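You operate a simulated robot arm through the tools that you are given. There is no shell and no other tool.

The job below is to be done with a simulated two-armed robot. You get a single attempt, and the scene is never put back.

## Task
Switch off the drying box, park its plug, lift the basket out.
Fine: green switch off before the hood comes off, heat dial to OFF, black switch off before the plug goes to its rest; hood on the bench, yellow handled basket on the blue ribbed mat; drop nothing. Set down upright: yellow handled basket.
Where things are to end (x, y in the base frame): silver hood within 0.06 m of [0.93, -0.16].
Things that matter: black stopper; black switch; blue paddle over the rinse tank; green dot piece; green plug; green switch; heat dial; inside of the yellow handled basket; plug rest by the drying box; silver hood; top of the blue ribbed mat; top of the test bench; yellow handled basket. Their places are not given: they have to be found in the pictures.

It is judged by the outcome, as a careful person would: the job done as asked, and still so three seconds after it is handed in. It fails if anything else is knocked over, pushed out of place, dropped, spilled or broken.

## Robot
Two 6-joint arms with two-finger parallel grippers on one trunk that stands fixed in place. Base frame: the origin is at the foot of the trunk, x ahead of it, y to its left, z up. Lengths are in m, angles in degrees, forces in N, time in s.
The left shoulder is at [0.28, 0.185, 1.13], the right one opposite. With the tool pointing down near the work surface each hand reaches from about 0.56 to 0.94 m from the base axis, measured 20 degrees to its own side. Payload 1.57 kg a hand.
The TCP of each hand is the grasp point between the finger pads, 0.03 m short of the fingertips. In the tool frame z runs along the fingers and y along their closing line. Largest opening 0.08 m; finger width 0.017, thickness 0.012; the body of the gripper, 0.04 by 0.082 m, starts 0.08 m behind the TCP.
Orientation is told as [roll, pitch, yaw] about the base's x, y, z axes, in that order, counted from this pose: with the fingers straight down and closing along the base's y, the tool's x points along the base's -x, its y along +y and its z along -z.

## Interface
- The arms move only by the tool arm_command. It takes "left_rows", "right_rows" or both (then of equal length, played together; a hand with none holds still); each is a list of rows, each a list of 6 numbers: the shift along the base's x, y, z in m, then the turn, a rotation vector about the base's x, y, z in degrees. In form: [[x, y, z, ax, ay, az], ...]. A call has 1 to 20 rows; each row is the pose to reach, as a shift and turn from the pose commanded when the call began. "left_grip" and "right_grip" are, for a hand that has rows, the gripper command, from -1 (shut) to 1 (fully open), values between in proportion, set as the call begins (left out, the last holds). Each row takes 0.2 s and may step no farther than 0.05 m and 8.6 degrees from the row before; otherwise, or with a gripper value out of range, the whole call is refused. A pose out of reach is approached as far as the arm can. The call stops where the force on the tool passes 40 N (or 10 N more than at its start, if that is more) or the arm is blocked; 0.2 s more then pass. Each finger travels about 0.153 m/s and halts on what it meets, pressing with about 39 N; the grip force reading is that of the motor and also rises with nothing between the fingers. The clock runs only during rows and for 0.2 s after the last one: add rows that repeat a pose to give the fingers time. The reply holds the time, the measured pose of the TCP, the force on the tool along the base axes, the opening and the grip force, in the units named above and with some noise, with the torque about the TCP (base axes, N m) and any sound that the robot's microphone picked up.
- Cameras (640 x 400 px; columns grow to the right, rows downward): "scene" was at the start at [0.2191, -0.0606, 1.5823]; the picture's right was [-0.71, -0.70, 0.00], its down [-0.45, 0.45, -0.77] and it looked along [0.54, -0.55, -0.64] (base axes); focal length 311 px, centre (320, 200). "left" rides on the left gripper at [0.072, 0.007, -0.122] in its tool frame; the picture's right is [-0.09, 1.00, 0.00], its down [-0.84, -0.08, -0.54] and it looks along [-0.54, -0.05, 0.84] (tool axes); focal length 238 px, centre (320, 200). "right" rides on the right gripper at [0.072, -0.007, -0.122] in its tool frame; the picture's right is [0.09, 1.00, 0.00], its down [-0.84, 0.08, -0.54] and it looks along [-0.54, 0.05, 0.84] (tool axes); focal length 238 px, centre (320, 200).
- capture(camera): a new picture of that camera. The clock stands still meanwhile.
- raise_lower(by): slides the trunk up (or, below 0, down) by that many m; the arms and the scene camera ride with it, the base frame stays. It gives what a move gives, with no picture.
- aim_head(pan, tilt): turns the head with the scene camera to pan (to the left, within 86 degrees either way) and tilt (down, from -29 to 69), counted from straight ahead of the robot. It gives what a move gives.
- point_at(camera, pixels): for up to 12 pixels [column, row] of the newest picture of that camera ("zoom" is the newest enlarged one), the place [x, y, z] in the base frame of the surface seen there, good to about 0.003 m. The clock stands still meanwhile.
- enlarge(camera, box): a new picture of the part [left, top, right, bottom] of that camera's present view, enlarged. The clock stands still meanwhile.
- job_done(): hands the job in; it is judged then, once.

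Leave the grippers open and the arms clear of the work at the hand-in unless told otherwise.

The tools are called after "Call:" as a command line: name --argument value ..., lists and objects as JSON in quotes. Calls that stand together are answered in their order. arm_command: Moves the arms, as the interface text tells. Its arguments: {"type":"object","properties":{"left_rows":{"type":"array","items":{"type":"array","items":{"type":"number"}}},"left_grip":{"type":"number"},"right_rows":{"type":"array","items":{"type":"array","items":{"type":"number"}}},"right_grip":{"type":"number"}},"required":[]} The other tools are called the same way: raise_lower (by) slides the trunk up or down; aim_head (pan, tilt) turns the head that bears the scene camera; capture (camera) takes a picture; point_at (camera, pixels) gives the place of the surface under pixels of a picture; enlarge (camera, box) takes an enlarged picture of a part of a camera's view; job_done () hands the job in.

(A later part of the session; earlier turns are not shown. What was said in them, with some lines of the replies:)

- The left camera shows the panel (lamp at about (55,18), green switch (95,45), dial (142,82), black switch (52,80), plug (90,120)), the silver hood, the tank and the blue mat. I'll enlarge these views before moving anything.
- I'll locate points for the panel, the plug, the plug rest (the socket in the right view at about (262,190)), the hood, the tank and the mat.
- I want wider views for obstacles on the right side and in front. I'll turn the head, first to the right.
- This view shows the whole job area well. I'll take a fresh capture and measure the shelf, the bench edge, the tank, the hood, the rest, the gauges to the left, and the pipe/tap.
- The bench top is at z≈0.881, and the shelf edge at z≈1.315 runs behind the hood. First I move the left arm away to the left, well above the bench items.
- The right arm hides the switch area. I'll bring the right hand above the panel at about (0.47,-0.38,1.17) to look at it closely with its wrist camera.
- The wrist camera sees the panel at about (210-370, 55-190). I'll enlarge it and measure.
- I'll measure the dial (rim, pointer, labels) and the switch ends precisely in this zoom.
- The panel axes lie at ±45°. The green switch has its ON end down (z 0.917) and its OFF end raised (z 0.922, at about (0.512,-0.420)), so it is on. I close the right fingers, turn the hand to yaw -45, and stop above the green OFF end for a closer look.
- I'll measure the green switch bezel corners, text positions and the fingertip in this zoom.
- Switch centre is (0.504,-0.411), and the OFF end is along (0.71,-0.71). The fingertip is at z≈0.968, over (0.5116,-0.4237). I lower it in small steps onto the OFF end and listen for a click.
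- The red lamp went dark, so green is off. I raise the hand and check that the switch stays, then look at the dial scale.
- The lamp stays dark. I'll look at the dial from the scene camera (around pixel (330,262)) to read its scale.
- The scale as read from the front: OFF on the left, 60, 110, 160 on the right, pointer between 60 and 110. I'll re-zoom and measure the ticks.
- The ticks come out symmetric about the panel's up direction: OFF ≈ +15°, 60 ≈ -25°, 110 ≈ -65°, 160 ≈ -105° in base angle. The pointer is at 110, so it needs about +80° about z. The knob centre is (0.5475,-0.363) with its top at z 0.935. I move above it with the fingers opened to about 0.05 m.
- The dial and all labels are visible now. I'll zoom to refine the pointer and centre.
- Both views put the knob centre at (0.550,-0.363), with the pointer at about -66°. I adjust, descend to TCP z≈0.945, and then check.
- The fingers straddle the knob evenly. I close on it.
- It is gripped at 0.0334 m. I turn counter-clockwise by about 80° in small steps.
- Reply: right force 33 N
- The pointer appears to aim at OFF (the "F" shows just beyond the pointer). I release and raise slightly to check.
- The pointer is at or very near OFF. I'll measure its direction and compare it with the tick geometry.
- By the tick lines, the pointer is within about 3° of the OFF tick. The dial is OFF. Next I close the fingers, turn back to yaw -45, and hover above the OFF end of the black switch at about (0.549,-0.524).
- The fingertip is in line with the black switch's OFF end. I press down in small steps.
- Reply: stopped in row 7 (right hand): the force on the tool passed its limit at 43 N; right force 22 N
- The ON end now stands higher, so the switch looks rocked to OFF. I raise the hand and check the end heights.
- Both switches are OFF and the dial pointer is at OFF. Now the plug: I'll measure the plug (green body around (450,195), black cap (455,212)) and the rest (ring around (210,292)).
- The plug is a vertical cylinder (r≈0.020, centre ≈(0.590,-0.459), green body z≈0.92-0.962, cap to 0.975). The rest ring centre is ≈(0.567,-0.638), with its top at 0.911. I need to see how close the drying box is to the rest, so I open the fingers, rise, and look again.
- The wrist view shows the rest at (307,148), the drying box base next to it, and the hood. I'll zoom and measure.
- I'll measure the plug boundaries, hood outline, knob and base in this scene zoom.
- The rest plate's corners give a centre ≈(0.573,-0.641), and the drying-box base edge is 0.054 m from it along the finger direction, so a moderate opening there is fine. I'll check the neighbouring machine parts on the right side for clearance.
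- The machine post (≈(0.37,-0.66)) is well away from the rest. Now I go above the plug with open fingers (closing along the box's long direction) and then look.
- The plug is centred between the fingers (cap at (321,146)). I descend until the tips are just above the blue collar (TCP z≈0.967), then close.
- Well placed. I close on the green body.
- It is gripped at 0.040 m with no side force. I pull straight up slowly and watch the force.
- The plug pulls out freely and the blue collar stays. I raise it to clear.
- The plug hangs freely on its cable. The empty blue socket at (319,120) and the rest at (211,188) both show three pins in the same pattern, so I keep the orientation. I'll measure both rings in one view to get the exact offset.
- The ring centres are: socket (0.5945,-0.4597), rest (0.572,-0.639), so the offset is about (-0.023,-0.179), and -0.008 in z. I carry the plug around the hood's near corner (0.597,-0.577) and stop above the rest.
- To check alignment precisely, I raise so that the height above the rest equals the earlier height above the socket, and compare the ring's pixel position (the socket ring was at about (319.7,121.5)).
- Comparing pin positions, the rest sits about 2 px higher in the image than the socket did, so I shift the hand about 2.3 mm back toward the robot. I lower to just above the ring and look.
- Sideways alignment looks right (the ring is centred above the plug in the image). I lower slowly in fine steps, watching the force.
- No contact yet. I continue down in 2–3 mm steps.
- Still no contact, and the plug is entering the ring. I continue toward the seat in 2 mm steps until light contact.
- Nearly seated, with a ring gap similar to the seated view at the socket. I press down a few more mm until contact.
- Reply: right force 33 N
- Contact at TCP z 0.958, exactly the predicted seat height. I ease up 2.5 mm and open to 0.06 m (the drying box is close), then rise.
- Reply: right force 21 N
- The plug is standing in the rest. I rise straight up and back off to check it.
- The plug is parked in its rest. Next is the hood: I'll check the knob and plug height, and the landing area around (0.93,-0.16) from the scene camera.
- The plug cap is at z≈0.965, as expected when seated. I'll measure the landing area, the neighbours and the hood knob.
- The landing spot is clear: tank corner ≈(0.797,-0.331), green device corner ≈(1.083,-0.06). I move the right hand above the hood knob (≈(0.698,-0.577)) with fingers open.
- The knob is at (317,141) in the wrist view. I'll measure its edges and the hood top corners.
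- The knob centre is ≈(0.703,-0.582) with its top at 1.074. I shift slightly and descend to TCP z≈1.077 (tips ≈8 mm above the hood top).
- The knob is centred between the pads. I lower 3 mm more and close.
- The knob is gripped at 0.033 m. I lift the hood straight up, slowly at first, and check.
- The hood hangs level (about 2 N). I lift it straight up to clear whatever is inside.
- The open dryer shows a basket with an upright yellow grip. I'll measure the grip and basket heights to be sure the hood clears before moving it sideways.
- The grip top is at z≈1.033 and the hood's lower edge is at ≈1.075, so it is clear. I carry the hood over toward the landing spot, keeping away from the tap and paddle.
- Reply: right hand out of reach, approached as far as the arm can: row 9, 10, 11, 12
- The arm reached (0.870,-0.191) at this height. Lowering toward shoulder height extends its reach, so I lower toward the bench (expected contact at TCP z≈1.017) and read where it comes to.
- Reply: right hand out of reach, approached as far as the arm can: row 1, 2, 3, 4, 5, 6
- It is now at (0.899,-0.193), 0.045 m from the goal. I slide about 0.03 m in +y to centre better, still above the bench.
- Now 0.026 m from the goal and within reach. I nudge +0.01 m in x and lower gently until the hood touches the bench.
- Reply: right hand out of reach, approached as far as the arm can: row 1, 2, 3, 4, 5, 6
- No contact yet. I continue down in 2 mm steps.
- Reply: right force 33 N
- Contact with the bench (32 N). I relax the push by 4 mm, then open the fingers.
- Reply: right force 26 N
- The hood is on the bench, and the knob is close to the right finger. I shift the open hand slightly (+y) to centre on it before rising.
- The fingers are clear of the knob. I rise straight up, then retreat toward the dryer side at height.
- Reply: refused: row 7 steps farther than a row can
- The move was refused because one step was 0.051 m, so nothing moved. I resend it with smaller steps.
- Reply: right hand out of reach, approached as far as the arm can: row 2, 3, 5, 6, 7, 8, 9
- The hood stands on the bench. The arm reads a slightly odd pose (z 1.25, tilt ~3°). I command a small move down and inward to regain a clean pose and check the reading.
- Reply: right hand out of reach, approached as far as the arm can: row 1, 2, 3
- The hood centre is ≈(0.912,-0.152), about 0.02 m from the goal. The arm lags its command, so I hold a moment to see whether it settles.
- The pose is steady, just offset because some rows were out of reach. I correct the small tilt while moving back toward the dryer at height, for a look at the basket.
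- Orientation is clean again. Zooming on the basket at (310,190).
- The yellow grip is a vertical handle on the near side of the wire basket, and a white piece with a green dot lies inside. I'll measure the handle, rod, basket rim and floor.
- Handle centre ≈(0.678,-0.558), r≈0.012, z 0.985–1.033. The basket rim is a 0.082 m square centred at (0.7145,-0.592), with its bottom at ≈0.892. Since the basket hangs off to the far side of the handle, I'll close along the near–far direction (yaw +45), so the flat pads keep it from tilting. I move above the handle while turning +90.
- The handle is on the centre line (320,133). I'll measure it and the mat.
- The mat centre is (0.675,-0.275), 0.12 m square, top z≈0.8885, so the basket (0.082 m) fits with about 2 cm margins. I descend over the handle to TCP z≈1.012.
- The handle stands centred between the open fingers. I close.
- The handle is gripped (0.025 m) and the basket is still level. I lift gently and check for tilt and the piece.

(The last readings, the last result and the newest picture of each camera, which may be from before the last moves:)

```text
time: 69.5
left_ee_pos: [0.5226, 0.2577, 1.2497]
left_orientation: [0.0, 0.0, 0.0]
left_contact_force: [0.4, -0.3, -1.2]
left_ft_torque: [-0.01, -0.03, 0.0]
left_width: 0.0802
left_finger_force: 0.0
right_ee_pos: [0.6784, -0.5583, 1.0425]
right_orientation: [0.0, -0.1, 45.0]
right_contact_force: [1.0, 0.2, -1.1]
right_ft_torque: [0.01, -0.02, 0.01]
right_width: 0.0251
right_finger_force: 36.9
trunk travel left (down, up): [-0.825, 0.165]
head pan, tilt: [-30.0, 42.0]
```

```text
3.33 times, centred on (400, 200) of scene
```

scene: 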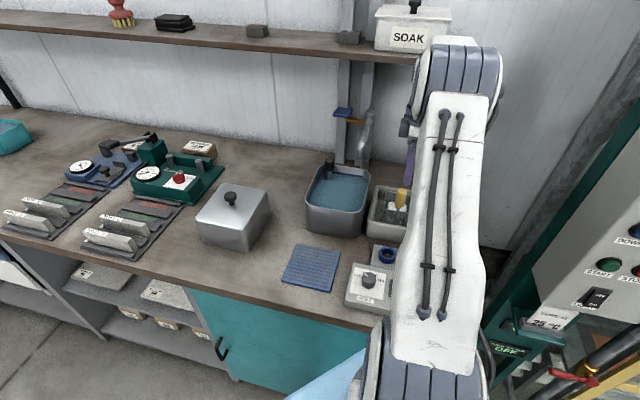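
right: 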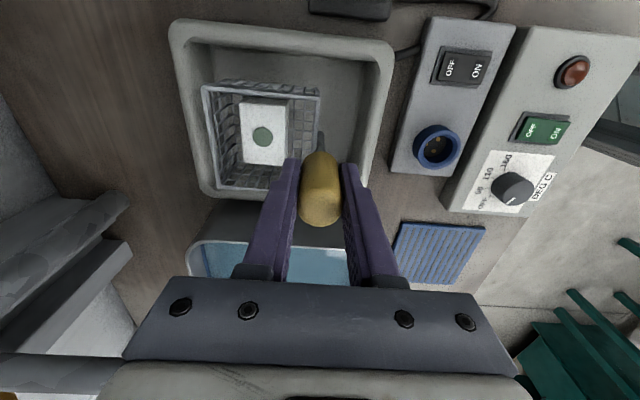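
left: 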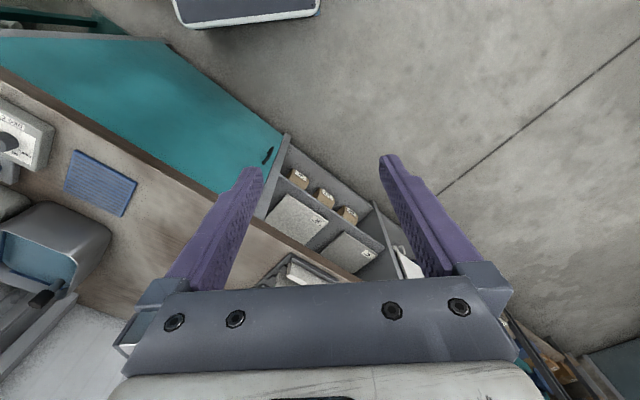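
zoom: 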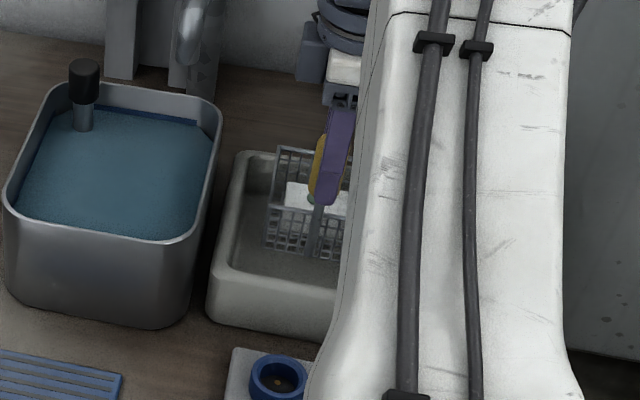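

The basket comes up level with the piece inside. I lift to about z 1.16 to clear the dryer rim and everything on the way.

Call:
arm_command --right_rows '[[0, 0, 0.02, 0, 0, 0], [0, 0, 0.045, 0, 0, 0], [0, 0, 0.07, 0, 0, 0], [0, 0, 0.095, 0, 0, 0], [0, 0, 0.115, 0, 0, 0], [0, 0, 0.12, 0, 0, 0]]'

Call:
capture --camera "right"

```text
time: 70.9
left_ee_pos: [0.5233, 0.2571, 1.2484]
left_orientation: [0.0, 0.0, -0.1]
left_contact_force: [0.8, -0.3, 0.0]
left_ft_torque: [-0.04, 0.02, -0.01]
left_width: 0.0802
left_finger_force: 0.1
right_ee_pos: [0.6775, -0.5596, 1.1607]
right_orientation: [0.1, 0.0, 44.9]
right_contact_force: [-0.1, 0.7, -1.8]
right_ft_torque: [0.1, 0.13, 0.01]
right_width: 0.025
right_finger_force: 36.4
trunk travel left (down, up): [-0.825, 0.165]
head pan, tilt: [-30.0, 42.0]
```

```text
taken
```

right: 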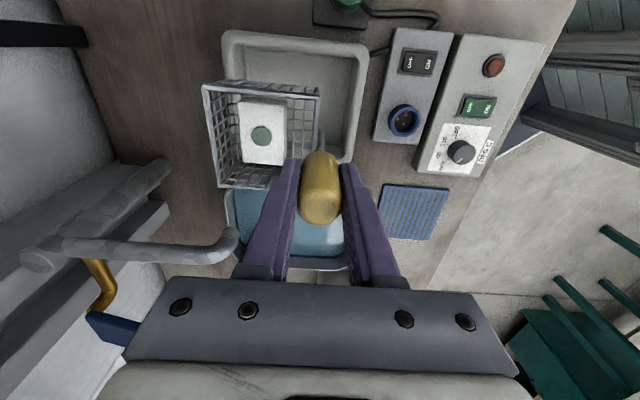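

Level and stable. I carry it around the near side over the control box to above the mat, moving gently.

Call:
arm_command --right_rows '[[-0.01, 0.01, 0, 0, 0, 0], [-0.025, 0.03, 0, 0, 0, 0], [-0.04, 0.055, 0, 0, 0, 0], [-0.055, 0.08, 0, 0, 0, 0], [-0.065, 0.11, 0, 0, 0, 0], [-0.07, 0.14, 0, 0, 0, 0], [-0.07, 0.17, 0, 0, 0, 0], [-0.07, 0.2, 0, 0, 0, 0], [-0.066, 0.23, 0, 0, 0, 0], [-0.058, 0.26, 0, 0, 0, 0], [-0.048, 0.29, 0, 0, 0, 0], [-0.041, 0.31, 0, 0, 0, 0], [-0.0381, 0.3199, 0, 0, 0, 0], [-0.0381, 0.3199, 0, 0, 0, 0]]'

Call:
capture --camera "right"

Call:
capture --camera "scene"

```text
time: 73.9
left_ee_pos: [0.5221, 0.2569, 1.2499]
left_orientation: [0.0, -0.1, 0.1]
left_contact_force: [-0.3, 0.0, -0.4]
left_ft_torque: [-0.01, 0.0, -0.02]
left_width: 0.08
left_finger_force: 0.1
right_ee_pos: [0.6375, -0.2374, 1.1608]
right_orientation: [0.0, 0.0, 44.9]
right_contact_force: [0.7, -0.5, -0.8]
right_ft_torque: [-0.01, -0.03, 0.01]
right_width: 0.0252
right_finger_force: 36.9
trunk travel left (down, up): [-0.825, 0.165]
head pan, tilt: [-30.0, 42.0]
```

```text
taken
```

right: 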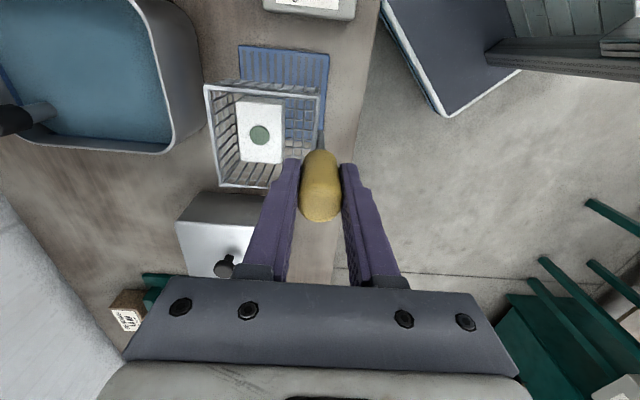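

```text
taken
```

scene: 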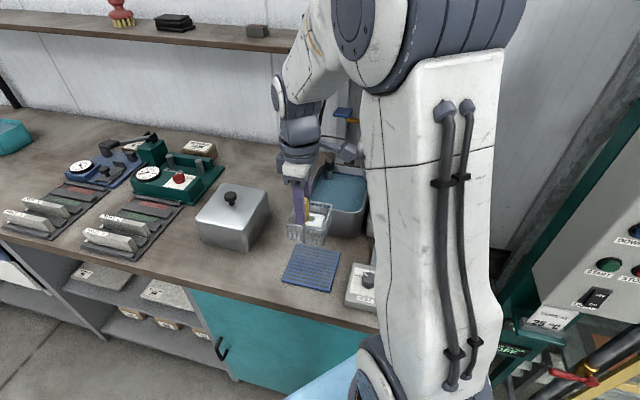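

The basket is above the mat. I lower to about 3 cm above it and check the alignment.

Call:
arm_command --right_rows '[[0, 0, -0.025, 0, 0, 0], [0, 0, -0.055, 0, 0, 0], [0, 0, -0.085, 0, 0, 0], [0, 0, -0.11, 0, 0, 0], [0, 0, -0.12, 0, 0, 0], [0, 0, -0.12, 0, 0, 0]]'

Call:
capture --camera "right"

Call:
enlarge --camera "scene" --box '[250, 170, 380, 310]'

```text
time: 75.3
left_ee_pos: [0.5224, 0.2572, 1.2484]
left_orientation: [-0.1, 0.0, 0.0]
left_contact_force: [1.1, -0.1, 0.5]
left_ft_torque: [-0.01, 0.0, -0.03]
left_width: 0.0802
left_finger_force: 0.1
right_ee_pos: [0.641, -0.2386, 1.042]
right_orientation: [0.1, 0.1, 45.1]
right_contact_force: [-0.1, 0.6, -2.4]
right_ft_torque: [0.09, 0.07, -0.03]
right_width: 0.025
right_finger_force: 37.1
trunk travel left (down, up): [-0.825, 0.165]
head pan, tilt: [-30.0, 42.0]
```

```text
taken
```

right: 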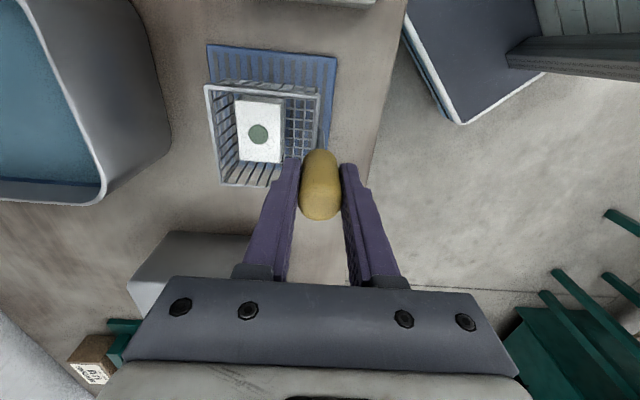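

```text
2.86 times, centred on (315, 240) of scene
```

zoom: 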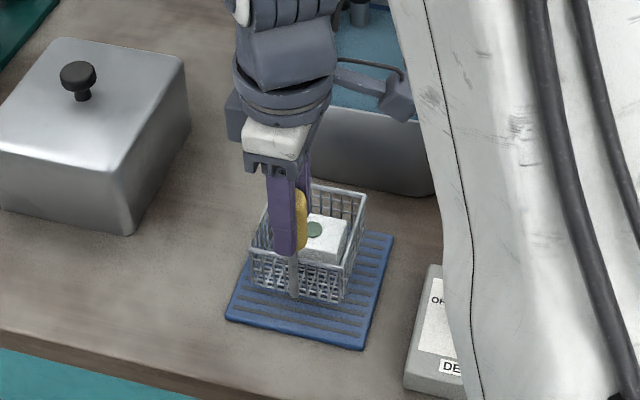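

I'll measure the basket rim against the mat centre (0.675,-0.275).

Call:
point_at --camera "right" --pixels '[[207, 87], [317, 96], [223, 183], [258, 135], [207, 47], [336, 58], [245, 91], [213, 135]]'

```text
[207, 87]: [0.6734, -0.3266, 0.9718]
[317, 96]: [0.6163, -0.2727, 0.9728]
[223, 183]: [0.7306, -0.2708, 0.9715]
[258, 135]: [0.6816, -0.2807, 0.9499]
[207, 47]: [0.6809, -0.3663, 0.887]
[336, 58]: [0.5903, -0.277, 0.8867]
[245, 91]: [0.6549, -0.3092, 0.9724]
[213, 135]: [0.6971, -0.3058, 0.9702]
```

The basket centre (0.6735,-0.272) is within 3 mm of the mat centre. I lower slowly until it touches.

Call:
arm_command --right_rows '[[0.001, -0.002, -0.01, 0, 0, 0], [0.001, -0.002, -0.018, 0, 0, 0], [0.001, -0.002, -0.024, 0, 0, 0], [0.001, -0.002, -0.027, 0, 0, 0], [0.001, -0.002, -0.029, 0, 0, 0], [0.001, -0.002, -0.031, 0, 0, 0]]'

```text
time: 76.7
left_ee_pos: [0.5216, 0.2572, 1.2502]
left_orientation: [0.0, -0.1, 0.0]
left_contact_force: [-0.4, 0.4, 0.9]
left_ft_torque: [0.03, 0.03, -0.01]
left_width: 0.0797
left_finger_force: 0.0
right_ee_pos: [0.6395, -0.2405, 1.0132]
right_orientation: [-0.4, -0.2, 45.0]
right_contact_force: [-5.8, -4.6, 32.3]
right_ft_torque: [-0.57, -0.31, -0.07]
right_width: 0.025
right_finger_force: 36.9
trunk travel left (down, up): [-0.825, 0.165]
head pan, tilt: [-30.0, 42.0]
```

Contact on the mat. I relax the push by 3 mm.

Call:
arm_command --right_rows '[[0, 0, 0.0015, 0, 0, 0], [0, 0, 0.003, 0, 0, 0], [0, 0, 0.003, 0, 0, 0]]'

Call:
enlarge --camera "scene" --box '[250, 170, 380, 310]'

```text
time: 77.5
left_ee_pos: [0.522, 0.2577, 1.2495]
left_orientation: [0.0, 0.0, 0.0]
left_contact_force: [0.2, -0.9, -0.5]
left_ft_torque: [-0.01, 0.0, 0.01]
left_width: 0.0799
left_finger_force: 0.0
right_ee_pos: [0.6403, -0.2409, 1.0123]
right_orientation: [0.0, 0.0, 45.0]
right_contact_force: [2.8, 5.3, 8.0]
right_ft_torque: [0.69, -0.2, 0.04]
right_width: 0.0253
right_finger_force: 37.0
trunk travel left (down, up): [-0.825, 0.165]
head pan, tilt: [-30.0, 42.0]
```

```text
2.86 times, centred on (315, 240) of scene
```

zoom: 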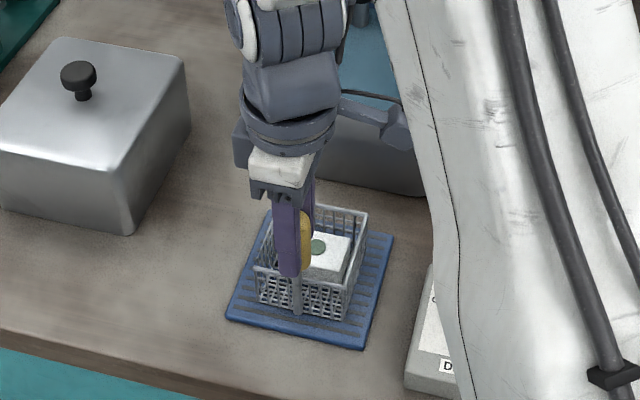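

The basket stands upright on the mat. I open the fingers.

Call:
arm_command --right_rows '[[0, 0, 0, 0, 0, 0], [0, 0, 0, 0, 0, 0], [0, 0, 0, 0, 0, 0]]' --right_grip 1

Call:
capture --camera "right"

```text
time: 78.3
left_ee_pos: [0.5232, 0.2575, 1.2495]
left_orientation: [0.0, 0.0, 0.1]
left_contact_force: [0.6, -0.1, -0.4]
left_ft_torque: [0.0, -0.01, -0.02]
left_width: 0.08
left_finger_force: 0.1
right_ee_pos: [0.6404, -0.2416, 1.0119]
right_orientation: [0.0, 0.0, 45.0]
right_contact_force: [0.3, -0.3, 0.0]
right_ft_torque: [-0.02, -0.01, -0.01]
right_width: 0.08
right_finger_force: 0.1
trunk travel left (down, up): [-0.825, 0.165]
head pan, tilt: [-30.0, 42.0]
```

```text
taken
```

right: 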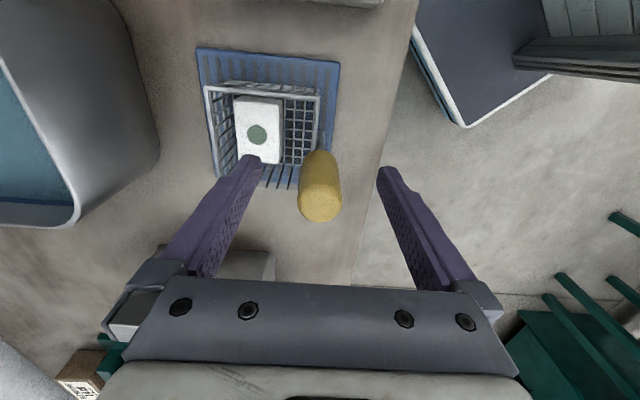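

The fingers are free of the handle. I rise straight up and retreat.

Call:
arm_command --right_rows '[[0, 0, 0.02, 0, 0, 0], [0, 0, 0.05, 0, 0, 0], [0, 0, 0.09, 0, 0, 0], [0, 0, 0.13, 0, 0, 0], [-0.02, -0.02, 0.165, 0, 0, -4], [-0.05, -0.04, 0.19, 0, 0, -10], [-0.085, -0.065, 0.21, 0, 0, -18], [-0.12, -0.09, 0.225, 0, 0, -26], [-0.15, -0.12, 0.235, 0, 0, -34], [-0.175, -0.155, 0.24, 0, 0, -42], [-0.2, -0.19, 0.245, 0, 0, -45]]'

Call:
capture --camera "scene"

Call:
capture --camera "right"

```text
time: 80.7
left_ee_pos: [0.5228, 0.2568, 1.2491]
left_orientation: [-0.1, 0.0, 0.0]
left_contact_force: [-0.1, -0.1, 0.0]
left_ft_torque: [0.04, -0.04, -0.01]
left_width: 0.08
left_finger_force: 0.1
right_ee_pos: [0.4406, -0.4304, 1.2603]
right_orientation: [0.0, 0.0, -0.1]
right_contact_force: [-0.1, 0.2, 0.8]
right_ft_torque: [0.03, -0.01, 0.03]
right_width: 0.0797
right_finger_force: 0.0
trunk travel left (down, up): [-0.825, 0.165]
head pan, tilt: [-30.0, 42.0]
```

```text
taken
```

scene: 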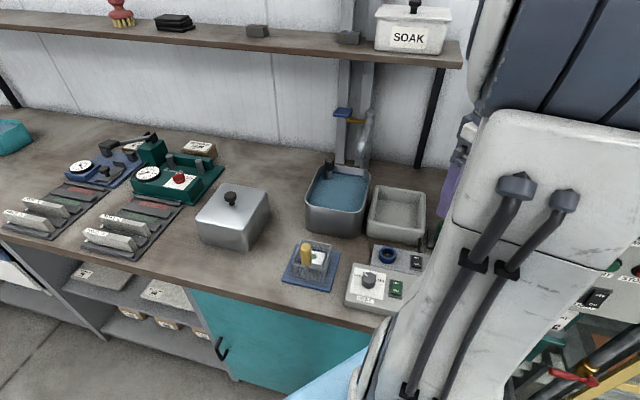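

```text
taken
```

right: 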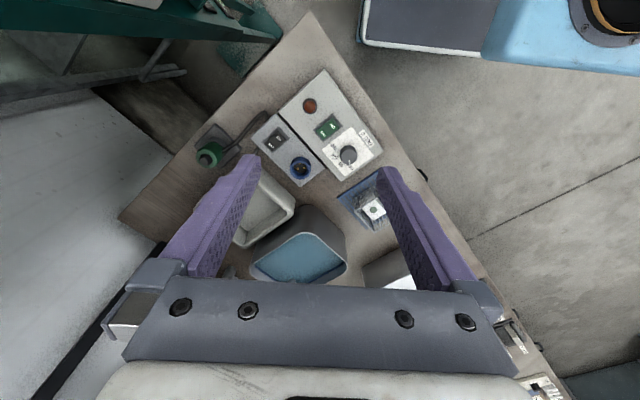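

I'll make a final check of everything: the panel and plug by wrist camera, the basket and hood by scene camera.

Call:
enlarge --camera "right" --box '[180, 60, 400, 240]'

Call:
enlarge --camera "scene" --box '[190, 150, 440, 320]'

Call:
point_at --camera "scene" --pixels '[[231, 205], [305, 247], [232, 196]]'

Call:
point_at --camera "right" --pixels '[[204, 155], [346, 153], [349, 160]]'

```text
2.22 times, centred on (290, 150) of right
```

zoom: 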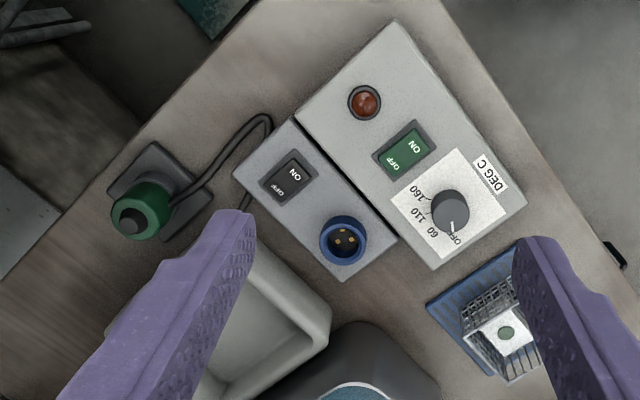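

```text
2.35 times, centred on (315, 235) of scene
```

zoom: 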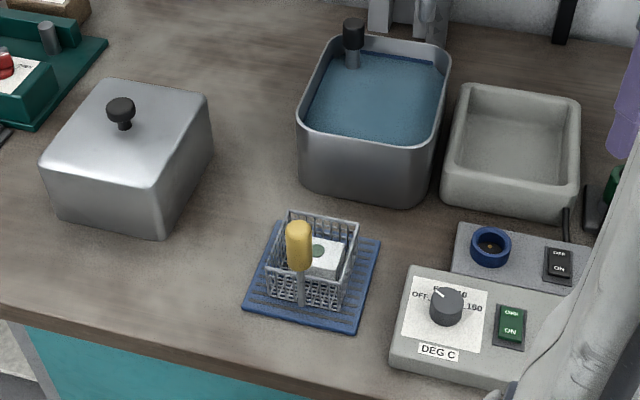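

```text
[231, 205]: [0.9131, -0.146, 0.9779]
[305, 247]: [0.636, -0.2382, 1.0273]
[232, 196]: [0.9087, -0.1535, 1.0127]
```

```text
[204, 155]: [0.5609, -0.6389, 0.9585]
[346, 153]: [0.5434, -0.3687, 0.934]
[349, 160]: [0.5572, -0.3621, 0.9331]
```

All checks agree:
- Both switches are rocked to OFF and the lamp is dark.
- The dial pointer is at OFF.
- The plug stands in its rest.
- The hood is on the bench at ≈(0.91,-0.15), about 0.02 m from the goal.
- The basket is upright on the mat with its green-dot piece inside.
- Both grippers are open and clear of the work.

I hand in the job.

Call:
job_done

```text
The job is handed in.
```

The job is done and handed in; I haven't been shown the verdict. The final pictures showed:

- **Switches and dial:** the green switch went off first, and its lamp went dark. Then I turned the heat dial to OFF (the pointer sits within about 3° of the mark) and pressed the black switch off.
- **Plug:** after the black switch was off, I pulled the plug and parked it in its rest, where it stands seated.
- **Hood:** the silver hood is on the bench at about (0.91, -0.15), roughly 0.02 m from the target.
- **Basket:** the yellow-handled basket stands upright near the centre of the blue ribbed mat, with the green dot piece still inside.

Nothing was dropped, and I saw nothing else knocked or moved. Both grippers are open and clear of the work.
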